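You operate a simulated robot arm through the tools that you are given. There is no shell and no other tool.

Carry out the task below with a simulated robot arm. There is one attempt and no reset: what you move stays moved.

JOB
Start the unit: vent shut, power, air pump and water on, air dial at 4, then press CHECK once.
Fine: wait for 4 bar on the air gauge before the check; the display must read READY.
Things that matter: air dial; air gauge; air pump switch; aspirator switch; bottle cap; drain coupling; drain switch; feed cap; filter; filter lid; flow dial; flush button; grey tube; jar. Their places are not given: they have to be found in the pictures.

Only the result counts: the job must be done as asked and must still hold three seconds after the hand-in. Knocking over, shifting, dropping, spilling or breaking anything else fails it.

ROBOT AND FRAMES
A 6-joint arm with a fingered hand, fixed in place. Base frame: the origin is at the foot of the arm, x ahead of it, y to its left, z up; the work surface is at about z = 720. Units: mm, rad, N and s.
With the tool pointing down near the work surface it reaches from about 300 to 700 mm from the base axis. Its first joint turns from -2.897 to 2.897 rad. Payload 4 kg.
The tool frame sits at the grasp point between the pads (the TCP): z along the fingers, y along the line on which they close. The tips reach 22 mm beyond it. The gripper opens to 112 mm. The gripper's body begins 60 mm behind the TCP. The gripper is a hand of 4 fingers: y runs from the thumb to the fingers, the wrist lies at [0, 0, -218] in the tool frame, and closing takes about 1.5 s.
Orientation is that of the tool frame in the base frame, as a unit quaternion [x, y, z, w]. With the fingers straight down and closing along the base's y, the tool's x points along the base's -x, its y along +y and its z along -z.

CONTROLS
- The arm moves only by the tool servo_tool. Its arguments are lists of equal length, an entry for each row: "rotation": the turn, a rotation vector about the base's x, y, z in units of 45 degrees (1.0 is 45 degrees), a list of three; "offset": the shift along the base's x, y, z in units of 400 mm (1.0 is 400 mm), a list of three. In form: {"rotation": [[ax, ay, az], ...], "offset": [[dx, dy, dz], ...]}. A call has 1 to 20 rows; each row is the pose to reach, as a shift and turn from the pose commanded when the call began. "gripper" is the closure, from 0 (fully open) to 1 (shut), set as the call begins (left out, the last holds). A call with a number of a shift or a turn outside -1 to 1 is refused whole. A row lasts 0.2 s, in which the tool goes at most 50 mm and 0.15 rad; a call with a longer step from one row to the next is refused whole, and so is a gripper value outside its range. Where a pose cannot be reached the arm comes as near as it can. A force on the tool above 80 N (or 10 N above the force at the start of the call, whichever is more), or a blocked arm, ends the call early, and 0.2 s more pass. Each finger travels about 45 mm/s and halts on what it meets, pressing with about 30 N; the grip force reading is that of the motor and also rises with nothing between the fingers. The clock runs only during rows and for 0.2 s after the last one: add rows that repeat a pose to give the fingers time. The reply holds the time, the measured pose of the TCP, the force on the tool along the base axes, the opening and the grip force, in the units named above and with some noise, with the torque about the TCP (base axes, N m) and any sound that the robot's microphone picked up.
- Cameras (640 x 400 px; columns grow to the right, rows downward): "scene" is fixed at [217.1, -499.5, 1623.6]; the picture's right is [0.63, -0.78, 0.00], its down [-0.64, -0.52, -0.57] and it looks along [0.44, 0.36, -0.82] (base axes); focal length 318 px, centre (320, 200). "wrist" rides on the gripper at [69, 4, -83] in the tool frame; the picture's right is [-0.06, 1.00, 0.00], its down [-0.77, -0.05, -0.64] and it looks along [-0.64, -0.04, 0.77] (tool axes); focal length 243 px, centre (320, 200).
- get_image(camera): a new picture of that camera. No time passes.
- set_fingers(finger1, finger2, finger3, thumb_bend): sets how far each is bent, from 0 (flat) to 1 (curled in); at 0.3 the hand is open as for a grip, at 0.7 the pads meet at the TCP. One left out holds its place. A second passes; each finger stops where it meets its share of the squeeze, and holds until it gets a number again. A gripper value or a shape takes the hand back. It gives what a move gives, with no picture; readings hold the bend of each and the force on the fingers (four entries, about 0 where the hand has none), thumb and palm.
- grasp_type(shape): the hand has 4 fingers and takes this shape, open, in about a second: jaw (thumb against the fingers, like two jaws); tri (thumb and two fingers); tip (a fingertip pinch); poke (one finger out to press); point (the index stretched); flat (the hand flat); cup (the hand cupped); fist (a fist). The gripper value then closes the fingers along that shape, each until it touches; the sizes above hold for jaw. It gives what a move gives, with no picture.
- probe_pixels(camera, pixels): for up to 12 pixels [column, row] of the newest picture of that camera ("zoom" is the newest enlarged one), the place [x, y, z] in the base frame of the surface seen there, good to about 3 mm. No time passes.
- close_up(camera, box): a new picture of the part [left, top, right, bottom] of that camera's present view, enlarged. No time passes.
- close_job(): hands the job in; it is judged then, once.

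Open the gripper and draw the arm clear of the work before you hand the job in, unless the task says otherwise.

The tools are called as a command line: name --argument value ..., lists and objects as JSON in quotes. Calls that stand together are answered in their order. servo_tool: Moves the arm, as the interface text tells. Its arguments: {"type":"object","properties":{"rotation":{"type":"array"},"offset":{"type":"array"},"gripper":{"type":"number"}},"required":["rotation","offset"]} The other tools are called the same way: grasp_type (shape) gives the hand a shape; set_fingers (finger1, finger2, finger3, thumb_bend) moves the fingers one by one; get_image (camera) takes a picture; probe_pixels (camera, pixels) gives the place of the surface under pixels of a picture; close_up (camera, box) takes an enlarged picture of a part of a camera's view; close_job () hands the job in.

At the start:

```text
t: 0.0
position: [397.8, -34.9, 1219.5]
tcp_rot: [0.0, 1.0, 0.0, 0.0]
ft_force: [-0.2, 0.5, 0.2]
ft_torque: [-0.04, 0.0, -0.01]
width: 111.7
finger_force: 0.0
shape: jaw
bend: [0.3, 0.3, 0.3, 0.3]
finger forces: [0.1, 0.0, 0.0, 0.1, 0.0, 0.0]
```

scene: 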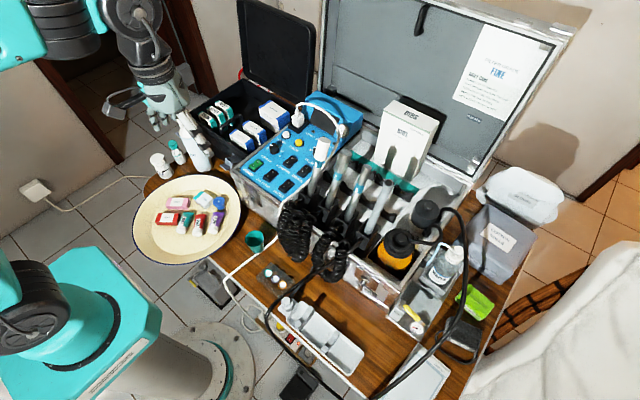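
wrist: 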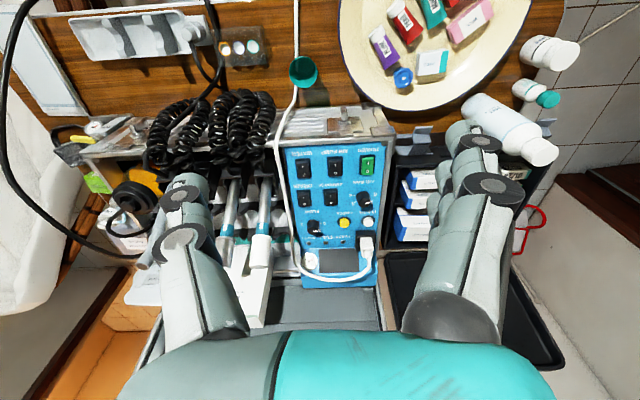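

The scene shows a portable dental unit with a blue panel near scene (295,150). I take close-ups of the panel from both cameras.

close_up --camera "scene" --box '[230, 80, 370, 220]'

close_up --camera "wrist" --box '[270, 100, 410, 290]'

close_up --camera "scene" --box '[360, 180, 520, 350]'

close_up --camera "scene" --box '[180, 220, 380, 390]'

close_up --camera "scene" --box '[440, 10, 550, 120]'

```text
2.86 times, centred on (300, 150) of scene
```

zoom: 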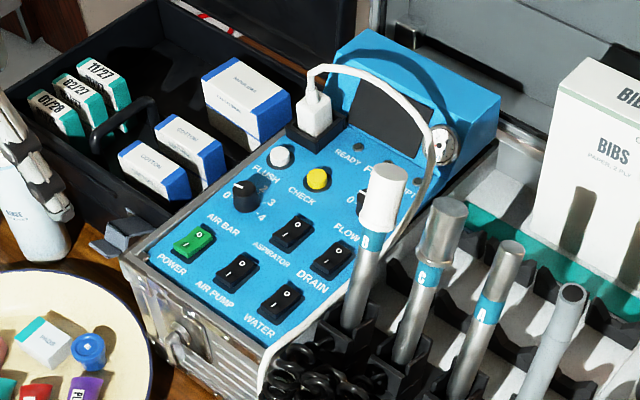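

```text
2.11 times, centred on (340, 195) of wrist
```

zoom: 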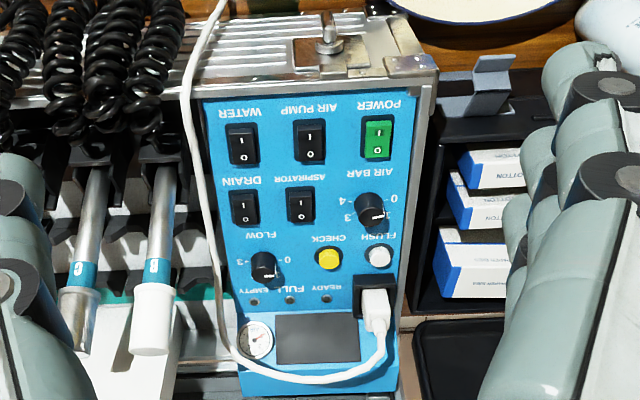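

```text
2.35 times, centred on (440, 265) of scene
```

zoom: 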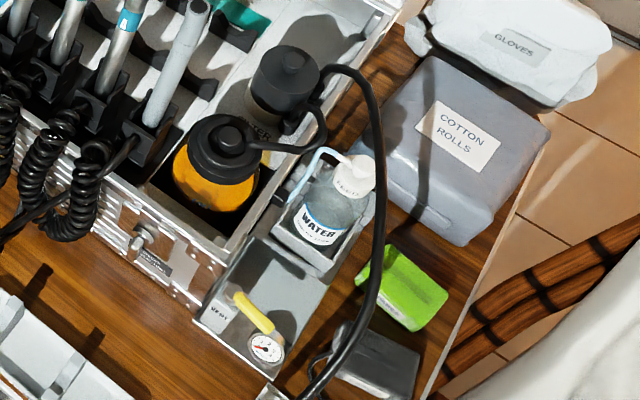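

```text
2.35 times, centred on (280, 305) of scene
```

zoom: 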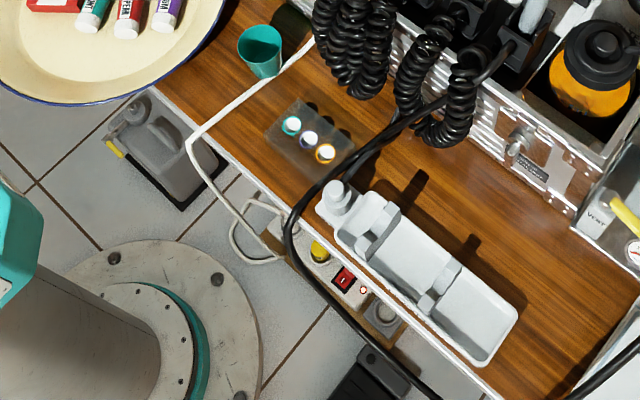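

```text
3.64 times, centred on (495, 65) of scene
```

zoom: 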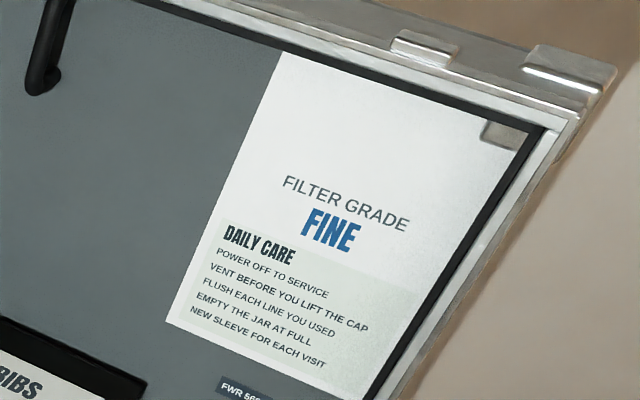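

The vent lever (yellow) sits by the air gauge around scene (418,318); the panel has POWER, AIR PUMP and WATER rockers and the AIR BAR dial. I enlarge each to read its state.

close_up --camera "scene" --box '[395, 290, 455, 340]'

close_up --camera "scene" --box '[255, 130, 325, 205]'

close_up --camera "scene" --box '[270, 90, 350, 150]'

close_up --camera "scene" --box '[260, 300, 320, 370]'

close_up --camera "wrist" --box '[285, 140, 395, 210]'

close_up --camera "wrist" --box '[295, 180, 385, 290]'

```text
8.00 times, centred on (425, 315) of scene
```

zoom: 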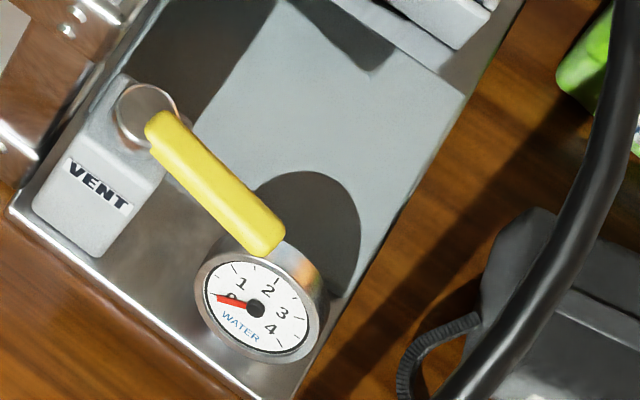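

```text
5.33 times, centred on (290, 168) of scene
```

zoom: 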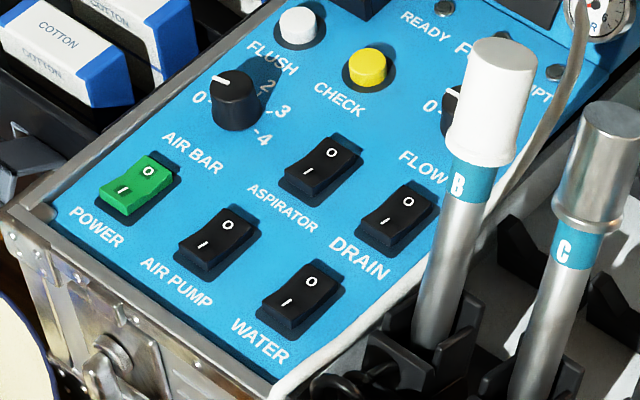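

```text
6.67 times, centred on (310, 120) of scene
```

zoom: 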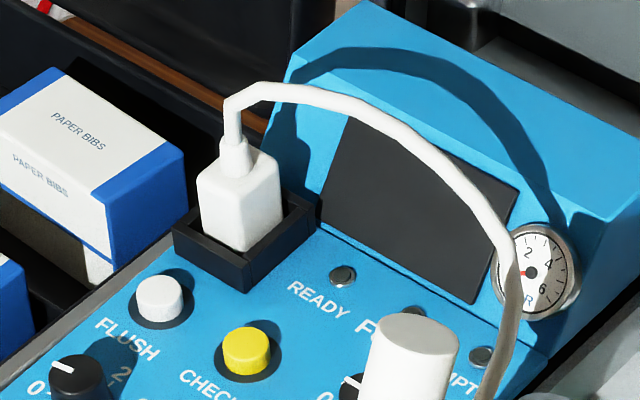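

```text
5.71 times, centred on (290, 335) of scene
```

zoom: 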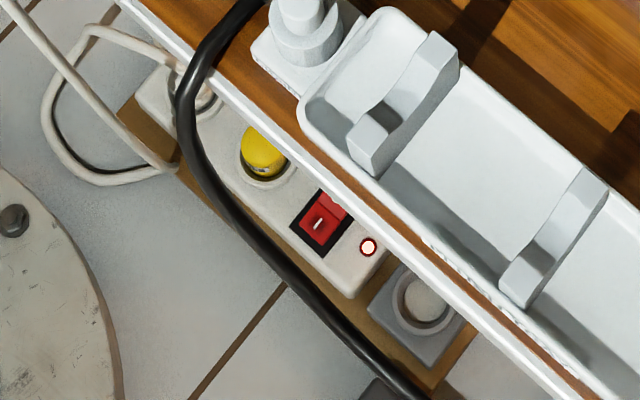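

```text
5.71 times, centred on (340, 175) of wrist
```

zoom: 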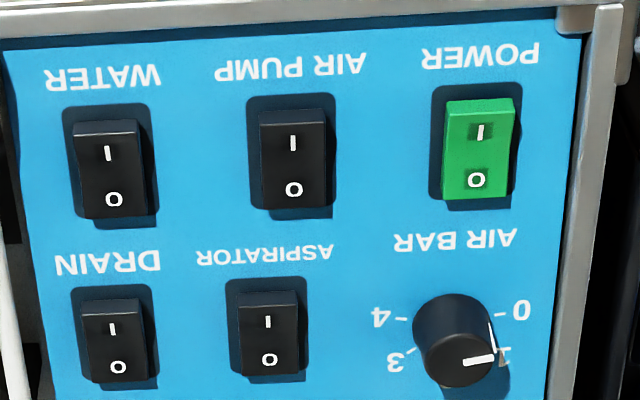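

```text
3.64 times, centred on (340, 235) of wrist
```

zoom: 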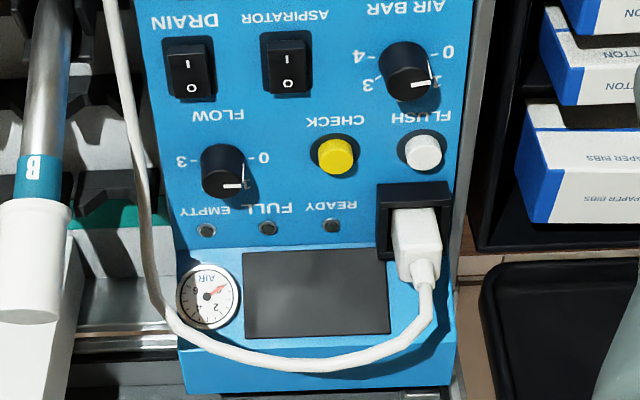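

All rockers look off (I side raised), the AIR BAR dial near 0–1, and the display is blank. I measure panel points and the vent in 3D.

close_up --camera "wrist" --box '[285, 140, 395, 210]'

probe_pixels --camera "zoom" --pixels '[[480, 130], [477, 180], [482, 105], [293, 143], [293, 190], [294, 118], [108, 153], [113, 198], [105, 127], [460, 365], [450, 310], [220, 140]]'

close_up --camera "scene" --box '[395, 290, 455, 340]'

probe_pixels --camera "zoom" --pixels '[[145, 105], [160, 130], [215, 185], [265, 240], [250, 308], [95, 190], [60, 210], [300, 120], [20, 205], [250, 385], [310, 330], [405, 30]]'

close_up --camera "wrist" --box '[295, 180, 385, 290]'

probe_pixels --camera "zoom" --pixels '[[335, 155], [425, 152], [410, 55], [408, 90], [230, 160], [235, 185], [290, 150], [415, 230], [207, 297], [290, 370], [320, 300], [120, 200]]'

```text
5.71 times, centred on (340, 175) of wrist
```

zoom: 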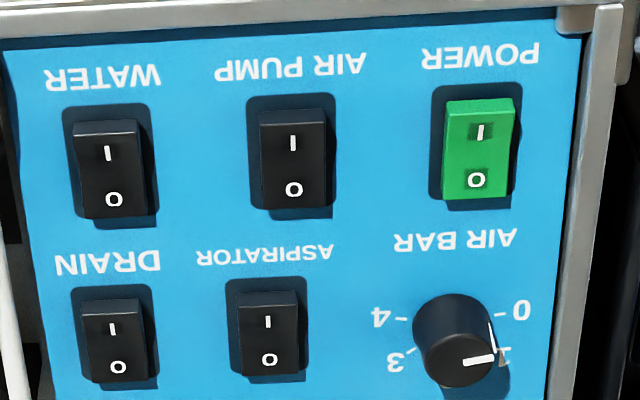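

```text
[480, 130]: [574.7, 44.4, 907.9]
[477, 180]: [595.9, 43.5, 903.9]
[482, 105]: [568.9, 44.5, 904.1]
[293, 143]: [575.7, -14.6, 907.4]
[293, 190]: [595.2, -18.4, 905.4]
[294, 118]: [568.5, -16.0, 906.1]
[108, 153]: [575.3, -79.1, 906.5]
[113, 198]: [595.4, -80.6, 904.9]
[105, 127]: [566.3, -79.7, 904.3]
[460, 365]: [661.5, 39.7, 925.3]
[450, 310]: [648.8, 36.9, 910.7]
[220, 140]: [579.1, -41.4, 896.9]
```

```text
8.00 times, centred on (425, 315) of scene
```

zoom: 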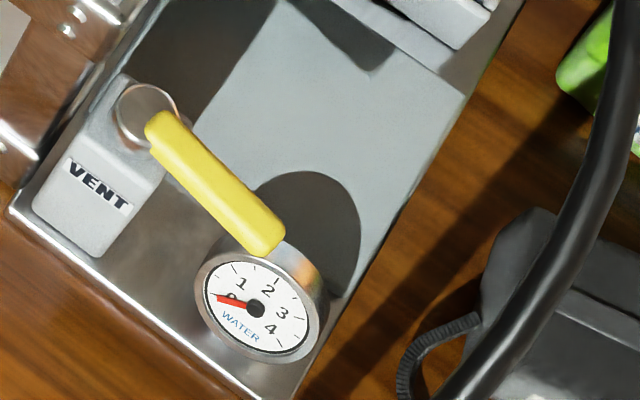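

```text
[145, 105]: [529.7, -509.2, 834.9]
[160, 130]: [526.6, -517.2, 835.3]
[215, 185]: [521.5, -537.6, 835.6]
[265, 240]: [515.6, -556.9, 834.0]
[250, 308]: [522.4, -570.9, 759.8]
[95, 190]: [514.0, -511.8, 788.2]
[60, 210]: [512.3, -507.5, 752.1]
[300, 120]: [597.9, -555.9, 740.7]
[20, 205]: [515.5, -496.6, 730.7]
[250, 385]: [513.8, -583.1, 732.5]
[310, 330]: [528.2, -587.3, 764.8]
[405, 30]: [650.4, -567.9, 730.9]
```

```text
3.64 times, centred on (340, 235) of wrist
```

zoom: 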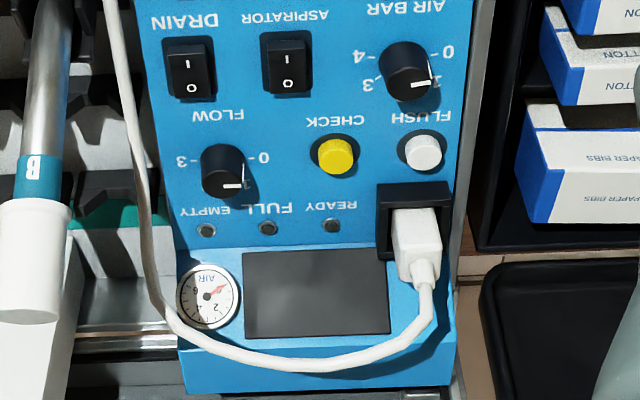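

```text
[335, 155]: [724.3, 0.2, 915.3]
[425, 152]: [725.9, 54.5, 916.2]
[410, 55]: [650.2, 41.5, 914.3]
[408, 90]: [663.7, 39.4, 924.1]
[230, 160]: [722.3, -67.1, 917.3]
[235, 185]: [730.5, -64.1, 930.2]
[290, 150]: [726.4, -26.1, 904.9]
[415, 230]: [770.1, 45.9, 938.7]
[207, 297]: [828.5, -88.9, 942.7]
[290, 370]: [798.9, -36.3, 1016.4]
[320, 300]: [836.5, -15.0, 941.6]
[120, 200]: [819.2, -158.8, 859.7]
```

The panel rockers are at x≈585, y≈44/-16/-80, z≈905, with the air dial near (656,40) pointing to 0. The vent lever pivots near (529,-509,835) and points to -y, so I bring the wrist camera closer to judge its open and shut positions.

servo_tool --rotation '[[0, 0, -0.1], [0, 0, -0.2], [0, 0, -0.3], [0, 0, -0.4], [0, 0, -0.5], [0, 0, -0.6], [0, 0, -0.7], [0, 0, -0.8], [0, 0, -0.9], [0, 0, -1.0]]' --offset '[[-0.01, -0.08, -0.02], [-0.02, -0.16, -0.04], [-0.03, -0.24, -0.06], [-0.04, -0.32, -0.08], [-0.05, -0.4, -0.1], [-0.06, -0.48, -0.12], [-0.07, -0.56, -0.14], [-0.08, -0.64, -0.16], [-0.09, -0.72, -0.18], [-0.1, -0.8, -0.2]]'

get_image --camera "wrist"

get_image --camera "scene"

```text
t: 2.2
position: [358.2, -352.4, 1140.9]
tcp_rot: [0.384, 0.923, 0.0, 0.0]
ft_force: [-0.4, -0.3, -0.3]
ft_torque: [0.0, -0.02, 0.02]
width: 112.2
finger_force: 0.0
shape: jaw
bend: [0.3, 0.3, 0.3, 0.3]
finger forces: [0.0, 0.1, 0.1, 0.0, 0.1, 0.0]
```

```text
taken
```

wrist: 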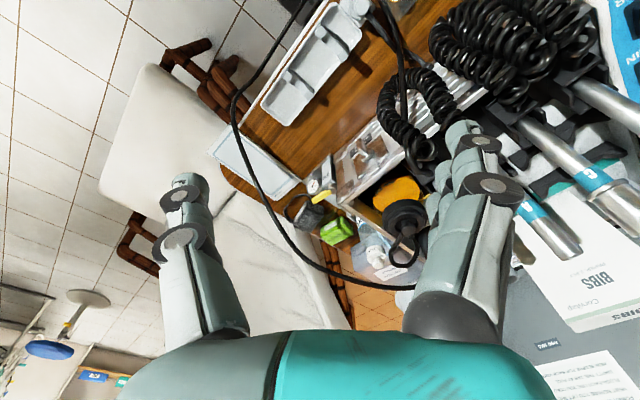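

```text
taken
```

scene: 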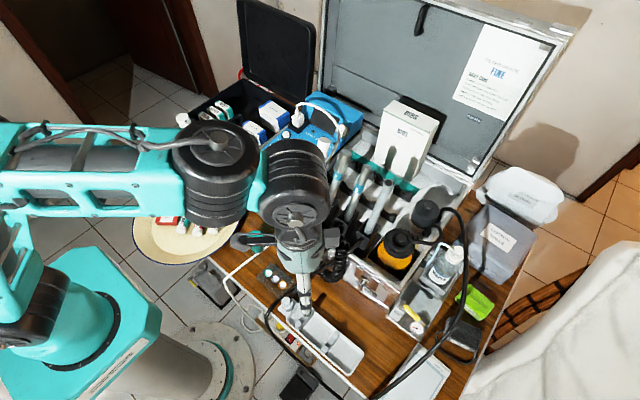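

The vent is near wrist (322,180). I enlarge it.

close_up --camera "wrist" --box '[280, 140, 400, 220]'

close_up --camera "scene" --box '[380, 200, 480, 340]'

```text
5.00 times, centred on (340, 180) of wrist
```

zoom: 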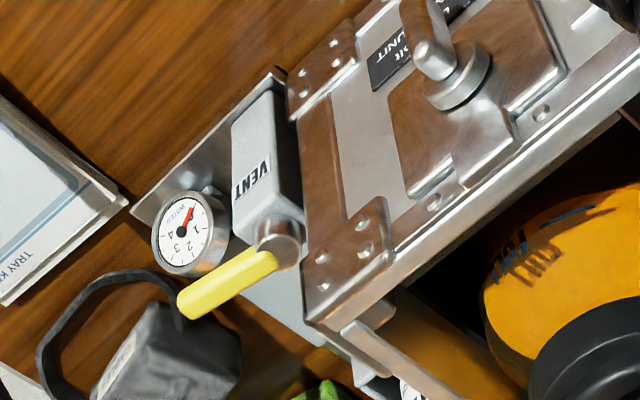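

```text
2.86 times, centred on (430, 270) of scene
```

zoom: 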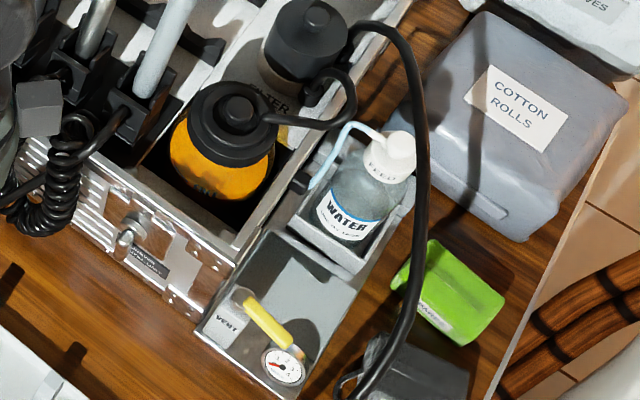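

The vent state can't be judged from looks alone; the gauges or display should tell once power is on. I shape the hand to poke and see where its fingertip lies.

grasp_type --shape "poke"

get_image --camera "wrist"

close_up --camera "scene" --box '[230, 200, 380, 350]'

```text
t: 3.1
position: [359.3, -352.3, 1142.5]
tcp_rot: [0.383, 0.924, 0.0, 0.0]
ft_force: [0.7, -0.8, 1.2]
ft_torque: [-0.04, -0.04, 0.01]
width: 0.1
finger_force: 0.1
shape: poke
bend: [1.0, 1.0, 1.0, 0.47]
finger forces: [0.1, 0.0, 0.1, 0.0, 0.0, 0.0]
```

```text
taken
```

wrist: 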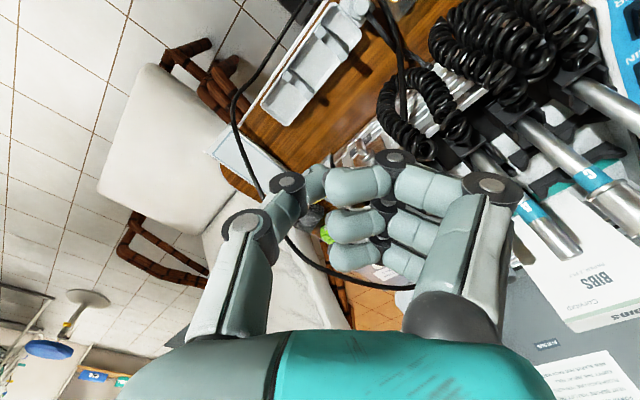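

```text
2.67 times, centred on (305, 275) of scene
```

zoom: 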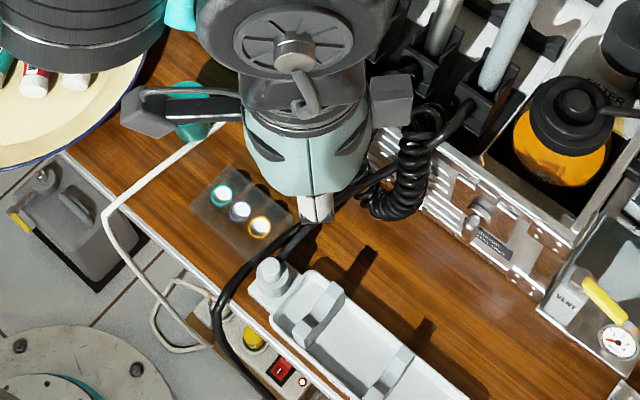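

In poke all fingers are curled with the thumb at 0.47; I try the point shape to compare.

grasp_type --shape "point"

get_image --camera "wrist"

close_up --camera "scene" --box '[230, 200, 380, 350]'

```text
t: 4.0
position: [358.6, -350.7, 1141.6]
tcp_rot: [0.383, 0.924, 0.0, 0.0]
ft_force: [-0.9, 0.7, 0.1]
ft_torque: [0.06, 0.04, -0.03]
width: 105.9
finger_force: 0.1
shape: point
bend: [0.31, 1.0, 1.0, 0.55]
finger forces: [0.1, 0.0, 0.0, 0.1, 0.1, 0.0]
```

```text
taken
```

wrist: 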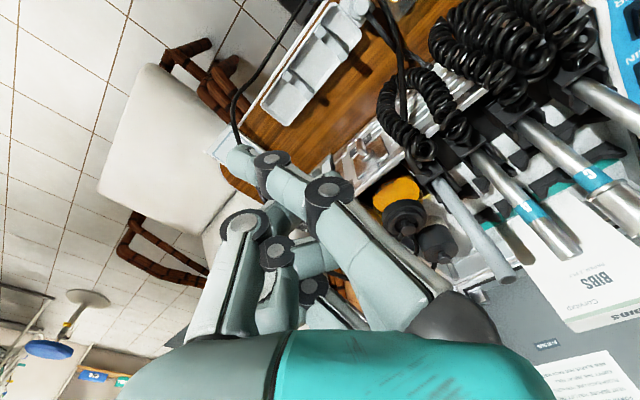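

```text
2.67 times, centred on (305, 275) of scene
```

zoom: 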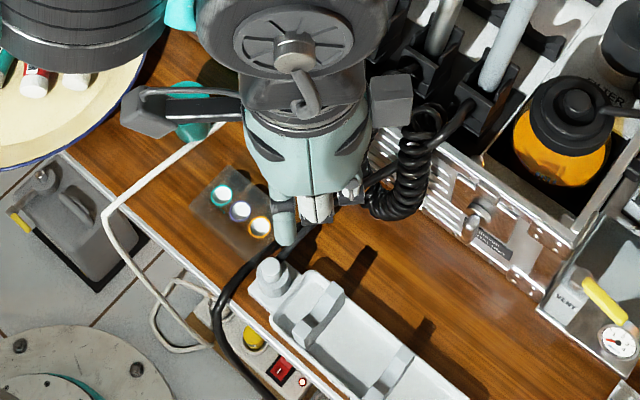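

I probe the extended index finger's points to locate its tip in the tool frame.

probe_pixels --camera "wrist" --pixels '[[232, 152], [240, 160], [270, 160], [300, 185], [328, 190], [380, 240], [240, 220], [278, 250], [225, 270], [313, 290]]'

close_up --camera "wrist" --box '[180, 110, 480, 330]'

```text
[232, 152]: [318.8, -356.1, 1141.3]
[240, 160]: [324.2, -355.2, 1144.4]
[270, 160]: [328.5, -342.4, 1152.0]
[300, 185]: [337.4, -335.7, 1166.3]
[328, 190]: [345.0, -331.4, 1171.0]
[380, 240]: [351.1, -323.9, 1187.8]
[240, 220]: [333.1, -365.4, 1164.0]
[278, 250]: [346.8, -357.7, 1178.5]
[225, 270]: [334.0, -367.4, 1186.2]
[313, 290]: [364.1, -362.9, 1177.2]
```

```text
1.82 times, centred on (330, 220) of wrist
```

zoom: 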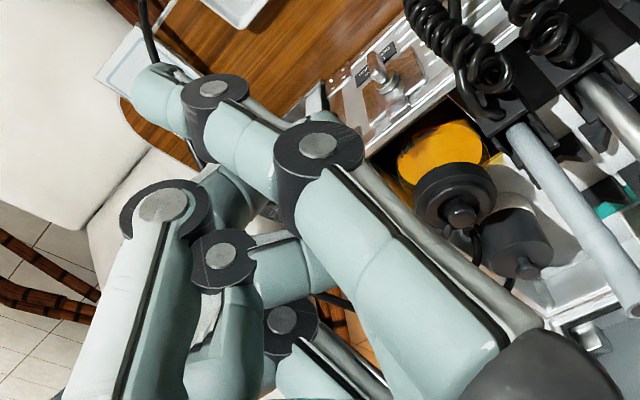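

The index seems bent across toward the thumb. I let time pass to see whether the shape is still settling.

servo_tool --rotation '[[0, 0, 0], [0, 0, 0], [0, 0, 0], [0, 0, 0]]' --offset '[[0, 0, 0], [0, 0, 0], [0, 0, 0], [0, 0, 0]]'

close_up --camera "wrist" --box '[140, 90, 500, 330]'

```text
t: 5.0
position: [358.9, -351.8, 1141.6]
tcp_rot: [0.383, 0.924, 0.0, -0.001]
ft_force: [0.0, -0.1, 0.0]
ft_torque: [-0.05, -0.01, 0.01]
width: 105.7
finger_force: 0.0
shape: point
bend: [0.31, 1.0, 1.0, 0.55]
finger forces: [0.0, 0.1, 0.0, 0.0, 0.0, 0.0]
```

```text
1.67 times, centred on (320, 210) of wrist
```

zoom: 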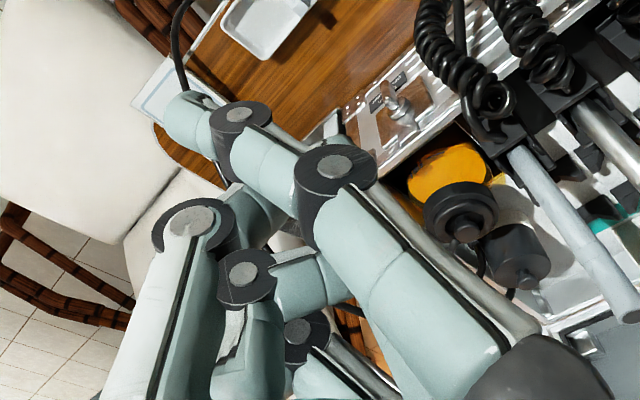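

The point shape stays slanted. I set the fingers individually: index as in an open grip (straight-ish), the rest curled.

set_fingers --finger1 0.3 --finger2 1.0 --finger3 1.0 --thumb_bend 0.3

close_up --camera "wrist" --box '[140, 90, 500, 330]'

get_image --camera "wrist"

close_up --camera "scene" --box '[230, 200, 380, 350]'

```text
t: 6.0
position: [358.7, -352.0, 1142.3]
tcp_rot: [0.382, 0.924, -0.001, 0.001]
ft_force: [0.3, 0.6, -0.3]
ft_torque: [0.0, 0.02, 0.02]
width: 112.5
finger_force: 0.1
shape: fingers
bend: [0.3, 1.0, 1.0, 0.3]
finger forces: [0.0, 0.1, 0.1, 0.0, 0.0, 0.0]
```

```text
1.67 times, centred on (320, 210) of wrist
```

zoom: 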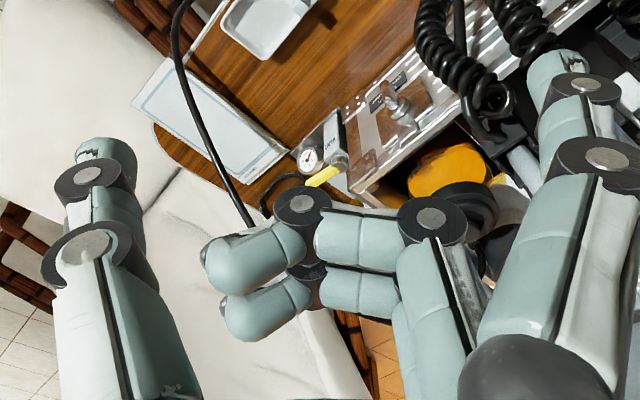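

```text
taken
```

wrist: 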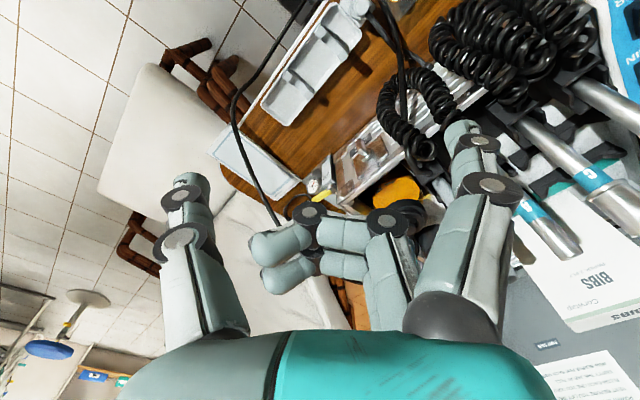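

```text
2.67 times, centred on (305, 275) of scene
```

zoom: 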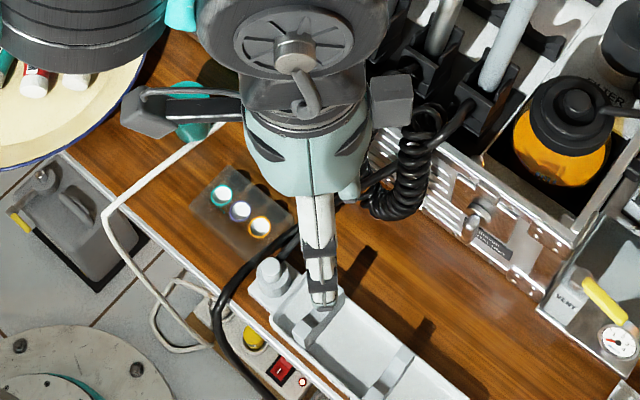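

Index (finger1) is now straight at wrist (465,140). I curl the thumb out of the way and measure the index tip.

set_fingers --thumb_bend 0.9

get_image --camera "wrist"

probe_pixels --camera "wrist" --pixels '[[452, 126], [462, 122], [470, 124], [460, 135], [480, 145], [455, 160], [490, 185], [450, 200]]'

close_up --camera "wrist" --box '[140, 90, 500, 330]'

```text
t: 7.0
position: [359.1, -350.7, 1141.7]
tcp_rot: [0.383, 0.924, 0.0, 0.001]
ft_force: [0.3, -0.3, -0.1]
ft_torque: [0.01, 0.0, 0.02]
width: 45.8
finger_force: 0.0
shape: fingers
bend: [0.3, 1.0, 1.0, 0.83]
finger forces: [0.0, 0.0, 0.0, 0.1, 0.0, 0.0]
```

```text
taken
```

wrist: 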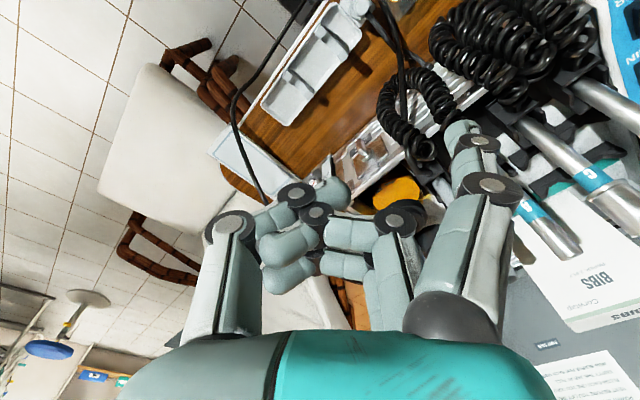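

```text
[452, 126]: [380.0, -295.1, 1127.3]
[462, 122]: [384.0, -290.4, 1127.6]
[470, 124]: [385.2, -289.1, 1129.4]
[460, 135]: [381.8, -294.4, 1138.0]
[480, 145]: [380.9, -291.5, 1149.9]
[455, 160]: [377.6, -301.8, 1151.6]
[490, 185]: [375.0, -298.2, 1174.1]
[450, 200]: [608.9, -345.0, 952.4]
```

```text
1.67 times, centred on (320, 210) of wrist
```

zoom: 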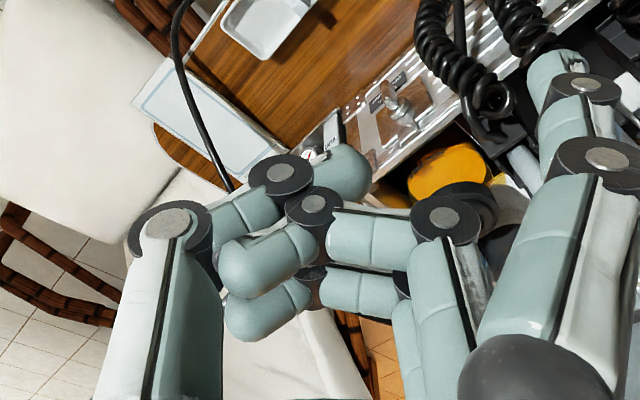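

The index tip lies at about tool (20, 57, 22). I move above the front of the panel with yaw −90°, so the index reaches forward over the POWER rocker at (572,44).

servo_tool --rotation '[[0, 0, -0.083], [0, 0, -0.167], [0, 0, -0.25], [0, 0, -0.333], [0, 0, -0.417], [0, 0, -0.5], [0, 0, -0.583], [0, 0, -0.667], [0, 0, -0.75], [0, 0, -0.833], [0, 0, -0.917], [0, 0, -1.0], [0, 0, -1.0]]' --offset '[[0.0325, 0.078, -0.0208], [0.065, 0.156, -0.0417], [0.0975, 0.234, -0.0625], [0.13, 0.3125, -0.0833], [0.1625, 0.39, -0.104], [0.195, 0.469, -0.125], [0.2275, 0.547, -0.146], [0.26, 0.625, -0.167], [0.2925, 0.703, -0.1875], [0.325, 0.781, -0.208], [0.3575, 0.859, -0.229], [0.39, 0.9375, -0.25], [0.39, 0.9375, -0.25]]'

get_image --camera "wrist"

get_image --camera "scene"

```text
t: 9.8
position: [514.2, 20.1, 1036.4]
tcp_rot: [0.707, 0.707, 0.0, 0.0]
ft_force: [0.6, 0.1, 0.7]
ft_torque: [0.0, 0.0, 0.05]
width: 46.1
finger_force: 0.0
shape: fingers
bend: [0.3, 1.0, 1.0, 0.83]
finger forces: [0.1, 0.0, 0.0, 0.1, 0.0, 0.1]
```

```text
taken
```

wrist: 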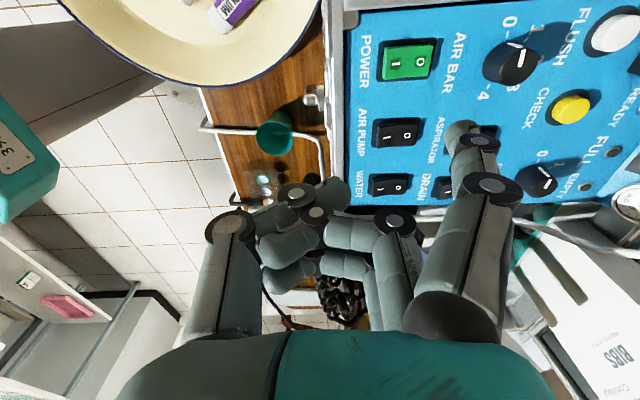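

```text
taken
```

scene: 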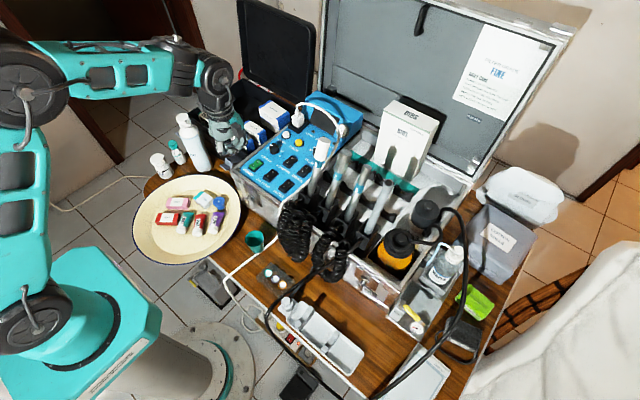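

The wrist view shows the panel with the dial and labels clearly. I enlarge the dial and measure the tip and labels.

probe_pixels --camera "wrist" --pixels '[[452, 128], [460, 122], [470, 125], [392, 62], [420, 60], [382, 134], [408, 130], [376, 187], [398, 184], [570, 108], [520, 60], [505, 60]]'

close_up --camera "wrist" --box '[440, 0, 580, 110]'

probe_pixels --camera "zoom" --pixels '[[310, 100], [295, 115], [320, 390], [235, 385], [225, 390], [345, 280], [380, 220], [290, 200], [355, 210], [320, 330]]'

close_up --camera "wrist" --box '[340, 20, 540, 220]'

```text
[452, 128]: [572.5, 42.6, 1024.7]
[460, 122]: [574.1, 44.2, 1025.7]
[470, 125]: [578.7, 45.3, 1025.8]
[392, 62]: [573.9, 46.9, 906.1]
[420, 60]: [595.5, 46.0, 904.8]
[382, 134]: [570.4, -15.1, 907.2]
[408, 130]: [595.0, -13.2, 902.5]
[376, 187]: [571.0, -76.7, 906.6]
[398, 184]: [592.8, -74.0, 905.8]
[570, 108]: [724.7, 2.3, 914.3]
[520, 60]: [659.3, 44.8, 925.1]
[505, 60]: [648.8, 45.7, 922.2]
```

```text
3.64 times, centred on (510, 55) of wrist
```

zoom: 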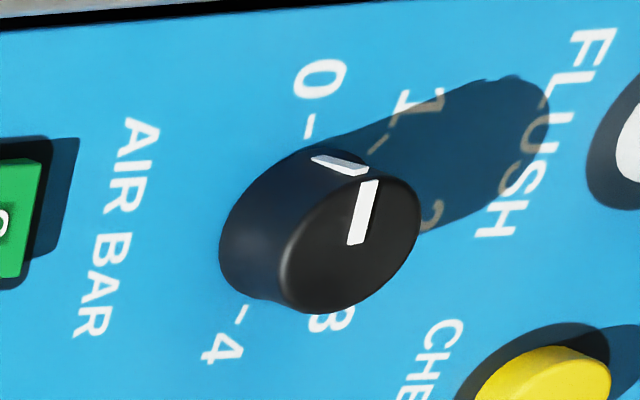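

```text
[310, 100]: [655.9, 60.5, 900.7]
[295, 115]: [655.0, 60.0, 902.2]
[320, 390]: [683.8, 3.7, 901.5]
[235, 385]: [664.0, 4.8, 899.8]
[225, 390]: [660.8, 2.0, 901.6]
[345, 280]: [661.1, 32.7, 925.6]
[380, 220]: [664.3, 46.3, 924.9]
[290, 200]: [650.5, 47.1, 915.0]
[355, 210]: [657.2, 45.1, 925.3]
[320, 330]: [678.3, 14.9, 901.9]
```

```text
2.00 times, centred on (440, 120) of wrist
```

zoom: 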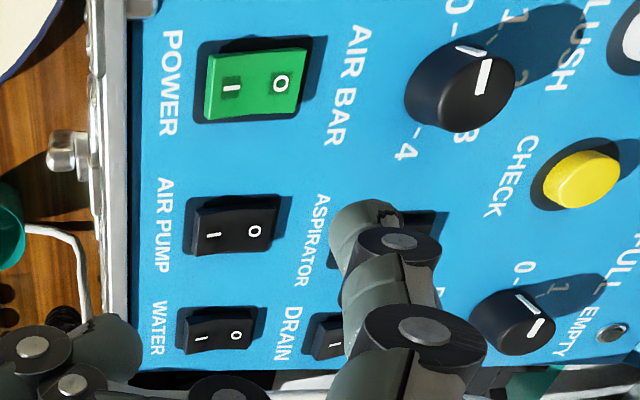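

The index tip is around (575,38,1014). I shift to align it over the POWER I end (571,44) and descend to just above the rocker.

servo_tool --rotation '[[0, 0, 0], [0, 0, 0], [0, 0, 0], [0, 0, 0], [0, 0, 0], [0, 0, 0]]' --offset '[[-0.0075, 0.015, -0.05], [-0.0075, 0.015, -0.1], [-0.0075, 0.015, -0.15], [-0.0075, 0.015, -0.2], [-0.0075, 0.015, -0.24], [-0.0075, 0.015, -0.24]]'

get_image --camera "wrist"

close_up --camera "wrist" --box '[340, 40, 540, 240]'

close_up --camera "scene" --box '[190, 90, 340, 220]'

```text
t: 11.2
position: [510.9, 24.9, 942.8]
tcp_rot: [0.707, 0.707, 0.0, -0.001]
ft_force: [0.8, -0.2, 0.3]
ft_torque: [-0.02, 0.0, -0.03]
width: 45.8
finger_force: 0.1
shape: fingers
bend: [0.3, 1.0, 1.0, 0.83]
finger forces: [0.0, 0.0, 0.0, 0.0, 0.1, 0.0]
```

```text
taken
```

wrist: 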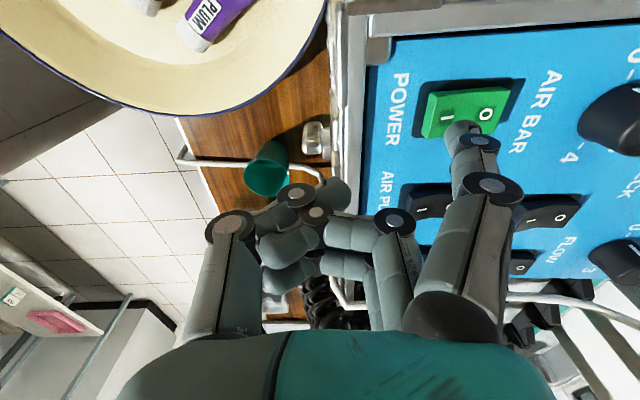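

```text
2.00 times, centred on (440, 140) of wrist
```

zoom: 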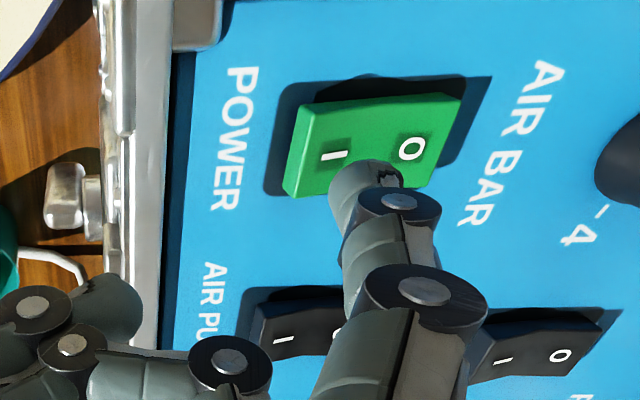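

```text
3.08 times, centred on (265, 155) of scene
```

zoom: 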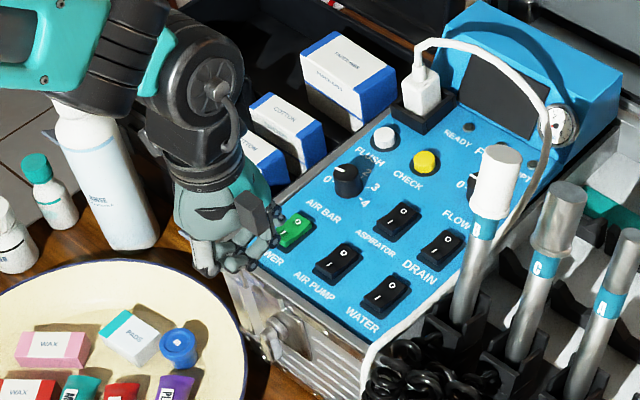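

The tip hangs about a centimetre over the POWER rocker. I probe it against the rocker for alignment.

probe_pixels --camera "wrist" --pixels '[[452, 128], [460, 122], [470, 125], [456, 140], [446, 118], [486, 114], [435, 100], [465, 92]]'

close_up --camera "scene" --box '[235, 130, 295, 180]'

probe_pixels --camera "zoom" --pixels '[[220, 290], [180, 270], [250, 300], [190, 310], [230, 320], [150, 290]]'

```text
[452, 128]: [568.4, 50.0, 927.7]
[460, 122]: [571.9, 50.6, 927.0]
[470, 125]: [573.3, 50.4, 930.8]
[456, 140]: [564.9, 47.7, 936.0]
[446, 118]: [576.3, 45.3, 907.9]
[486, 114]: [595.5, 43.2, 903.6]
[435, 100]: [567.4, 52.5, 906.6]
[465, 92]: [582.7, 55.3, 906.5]
```

```text
8.00 times, centred on (265, 155) of scene
```

zoom: 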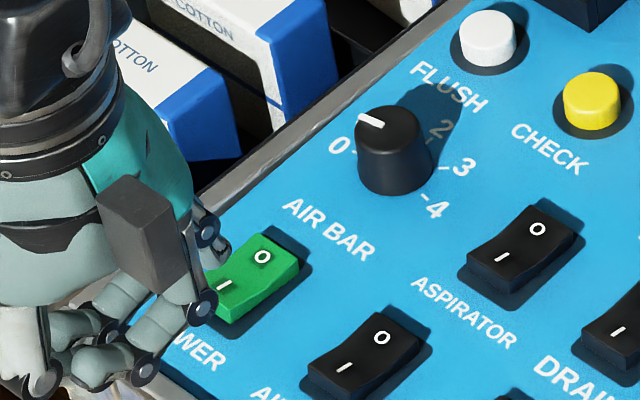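

```text
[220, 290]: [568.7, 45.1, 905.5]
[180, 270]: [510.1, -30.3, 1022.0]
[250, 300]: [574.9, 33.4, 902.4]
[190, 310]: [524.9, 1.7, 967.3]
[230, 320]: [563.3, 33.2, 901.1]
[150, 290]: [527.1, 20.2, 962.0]
```

The tip is centred near (570,43). I press down in small steps.

servo_tool --rotation '[[0, 0, 0], [0, 0, 0], [0, 0, 0], [0, 0, 0], [0, 0, 0], [0, 0, 0]]' --offset '[[0, 0, -0.015], [0, 0, -0.025], [0, 0, -0.0325], [0, 0, -0.04], [0, 0, -0.045], [0, 0, -0.045]]'

close_up --camera "wrist" --box '[340, 40, 540, 240]'

close_up --camera "scene" --box '[230, 80, 370, 220]'

```text
t: 12.6
position: [511.7, 26.9, 924.7]
tcp_rot: [0.707, 0.708, 0.001, 0.0]
ft_force: [-7.2, -0.7, 12.2]
ft_torque: [0.25, -0.73, 0.09]
width: 45.7
finger_force: 6.1
shape: fingers
bend: [0.31, 1.0, 1.0, 0.83]
finger forces: [13.1, 0.1, 0.1, 0.0, 0.0, 0.0]
```

```text
2.00 times, centred on (440, 140) of wrist
```

zoom: 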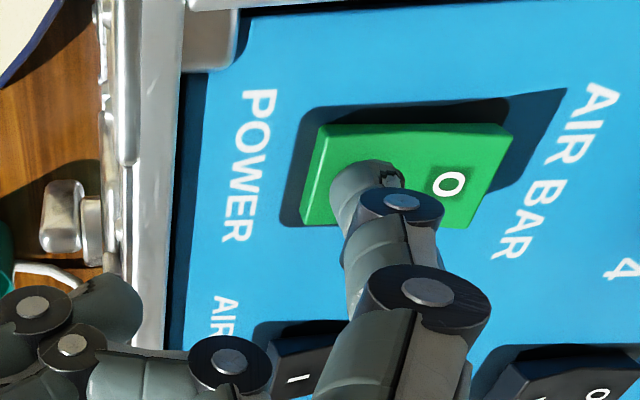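

```text
2.86 times, centred on (300, 150) of scene
```

zoom: 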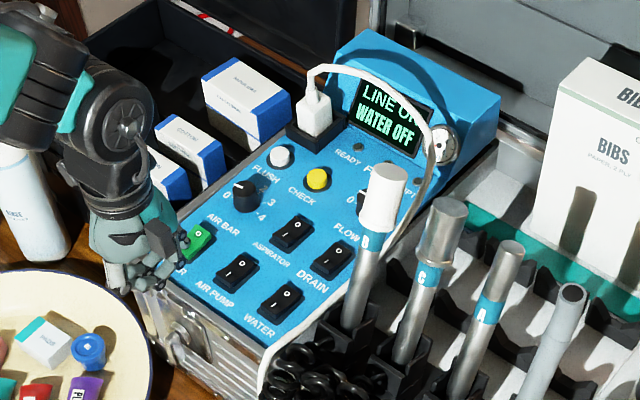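

The display lit ("LINE O…, WATER OFF"), so power came on. I lift and move 60 mm to the AIR PUMP rocker at y≈-16, then read the display.

servo_tool --rotation '[[0, 0, 0], [0, 0, 0], [0, 0, 0], [0, 0, 0], [0, 0, 0]]' --offset '[[0, 0, 0.07], [0, 0, 0.09], [0, -0.075, 0.08], [0, -0.15, 0.06], [0, -0.15, 0.05]]'

close_up --camera "wrist" --box '[340, 20, 560, 240]'

close_up --camera "scene" --box '[250, 80, 350, 190]'

close_up --camera "scene" --box '[395, 290, 455, 340]'

```text
t: 13.8
position: [508.6, -33.0, 945.2]
tcp_rot: [0.707, 0.707, 0.0, -0.001]
ft_force: [-0.1, -0.6, 0.6]
ft_torque: [0.0, -0.01, -0.01]
width: 46.2
finger_force: 0.0
shape: fingers
bend: [0.3, 1.0, 1.0, 0.83]
finger forces: [0.0, 0.0, 0.1, 0.0, 0.0, 0.1]
```

```text
1.82 times, centred on (450, 130) of wrist
```

zoom: 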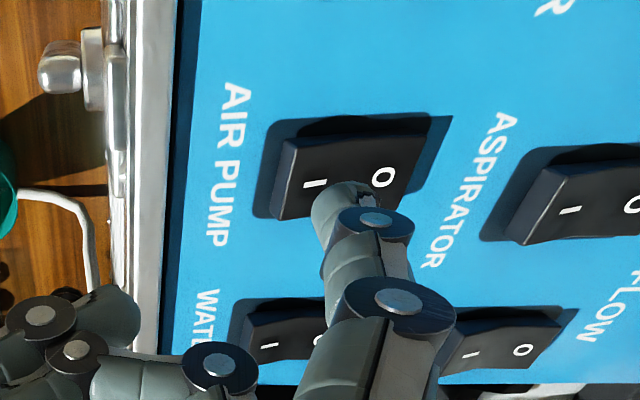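

```text
3.64 times, centred on (300, 135) of scene
```

zoom: 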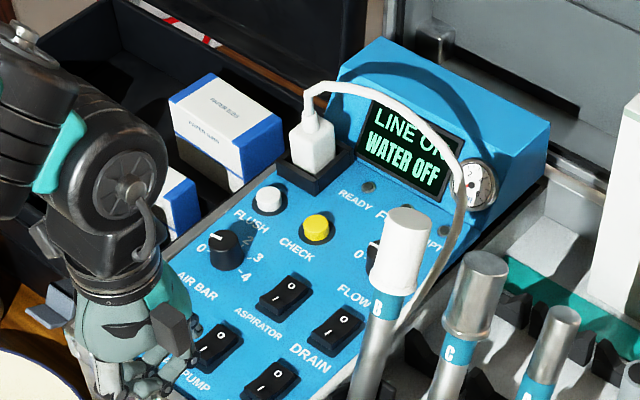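

```text
8.00 times, centred on (425, 315) of scene
```

zoom: 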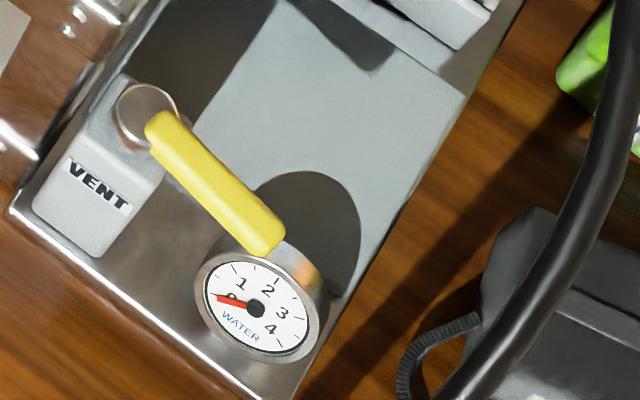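

Display reads LINE ON / WATER OFF. The tip is over the AIR PUMP I end; I press it the same way.

servo_tool --rotation '[[0, 0, 0], [0, 0, 0], [0, 0, 0], [0, 0, 0], [0, 0, 0], [0, 0, 0]]' --offset '[[0.005, 0.0, -0.02], [0.005, 0.0, -0.03], [0.005, 0.0, -0.0375], [0.005, 0.0, -0.045], [0.005, 0.0, -0.05], [0.005, 0.0, -0.05]]'

close_up --camera "scene" --box '[250, 80, 350, 190]'

close_up --camera "wrist" --box '[340, 20, 560, 240]'

```text
t: 15.2
position: [513.0, -34.2, 924.9]
tcp_rot: [0.707, 0.707, 0.001, 0.0]
ft_force: [-4.1, -0.2, 7.7]
ft_torque: [0.19, -0.47, 0.06]
width: 45.9
finger_force: 4.3
shape: fingers
bend: [0.3, 1.0, 1.0, 0.83]
finger forces: [8.8, 0.0, 0.0, 0.0, 0.0, 0.1]
```

```text
3.64 times, centred on (300, 135) of scene
```

zoom: 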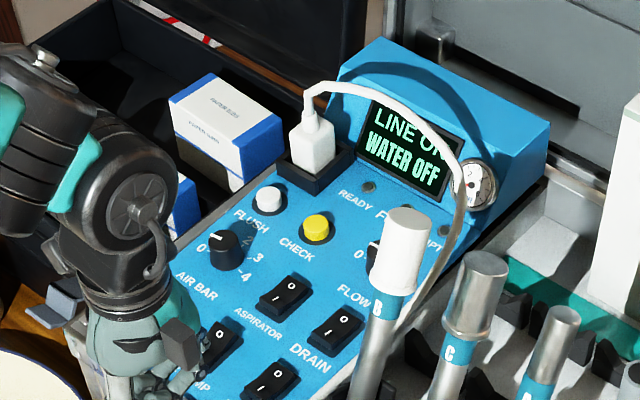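

```text
1.82 times, centred on (450, 130) of wrist
```

zoom: 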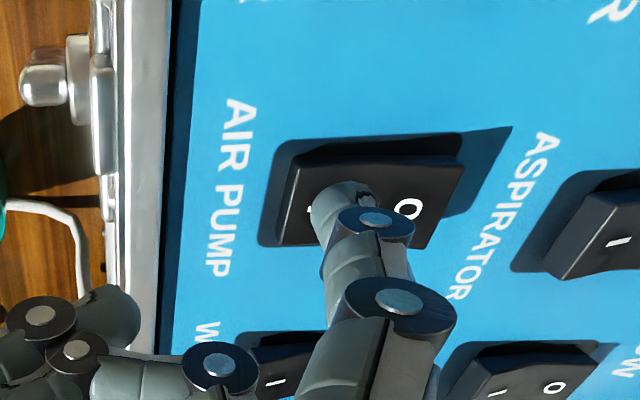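

AIR PUMP seems pressed. I lift, verify, and move over the WATER rocker (y≈-78).

servo_tool --rotation '[[0, 0, 0], [0, 0, 0], [0, 0, 0], [0, 0, 0], [0, 0, 0]]' --offset '[[0, 0, 0.07], [0, 0, 0.1], [0, -0.08, 0.1], [0, -0.15, 0.07], [0, -0.15, 0.055]]'

get_image --camera "wrist"

close_up --camera "wrist" --box '[340, 20, 560, 240]'

close_up --camera "scene" --box '[230, 90, 350, 220]'

```text
t: 16.4
position: [512.6, -93.3, 945.4]
tcp_rot: [0.707, 0.707, 0.0, -0.001]
ft_force: [-0.5, -0.1, 0.2]
ft_torque: [0.0, 0.0, -0.01]
width: 46.4
finger_force: 0.0
shape: fingers
bend: [0.3, 1.0, 1.0, 0.83]
finger forces: [0.1, 0.0, 0.1, 0.0, 0.1, 0.0]
```

```text
taken
```

wrist: 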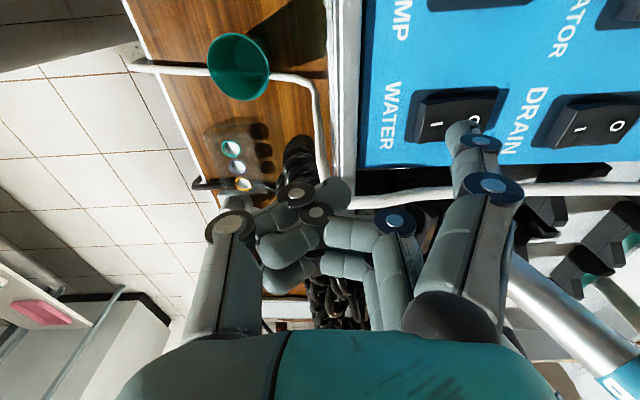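

```text
1.82 times, centred on (450, 130) of wrist
```

zoom: 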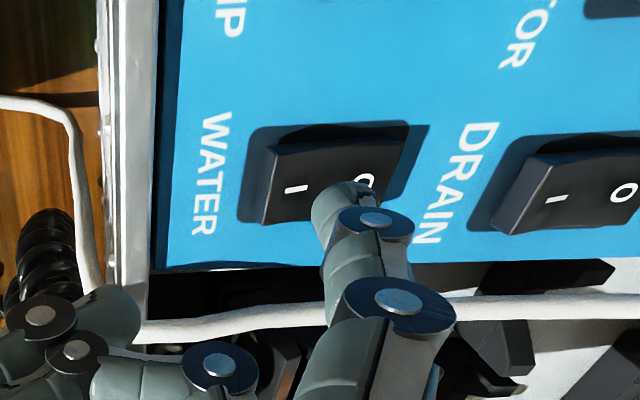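

```text
3.08 times, centred on (290, 155) of scene
```

zoom: 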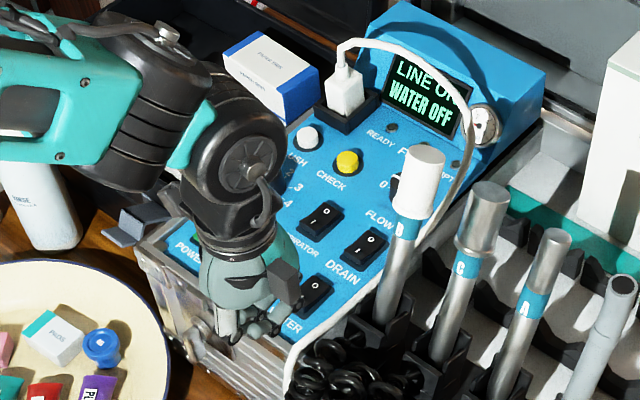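

I check the cable's height and place relative to the index and curled fingers.

probe_pixels --camera "wrist" --pixels '[[395, 198], [430, 192], [560, 188], [432, 125], [460, 130], [470, 125], [330, 200], [325, 150], [385, 230], [452, 140]]'

```text
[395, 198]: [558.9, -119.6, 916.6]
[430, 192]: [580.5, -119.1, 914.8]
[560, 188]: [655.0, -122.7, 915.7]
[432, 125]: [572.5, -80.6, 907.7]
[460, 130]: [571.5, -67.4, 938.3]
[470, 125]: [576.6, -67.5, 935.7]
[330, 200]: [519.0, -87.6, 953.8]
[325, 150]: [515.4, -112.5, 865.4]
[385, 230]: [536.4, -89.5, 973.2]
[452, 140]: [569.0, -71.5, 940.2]
```

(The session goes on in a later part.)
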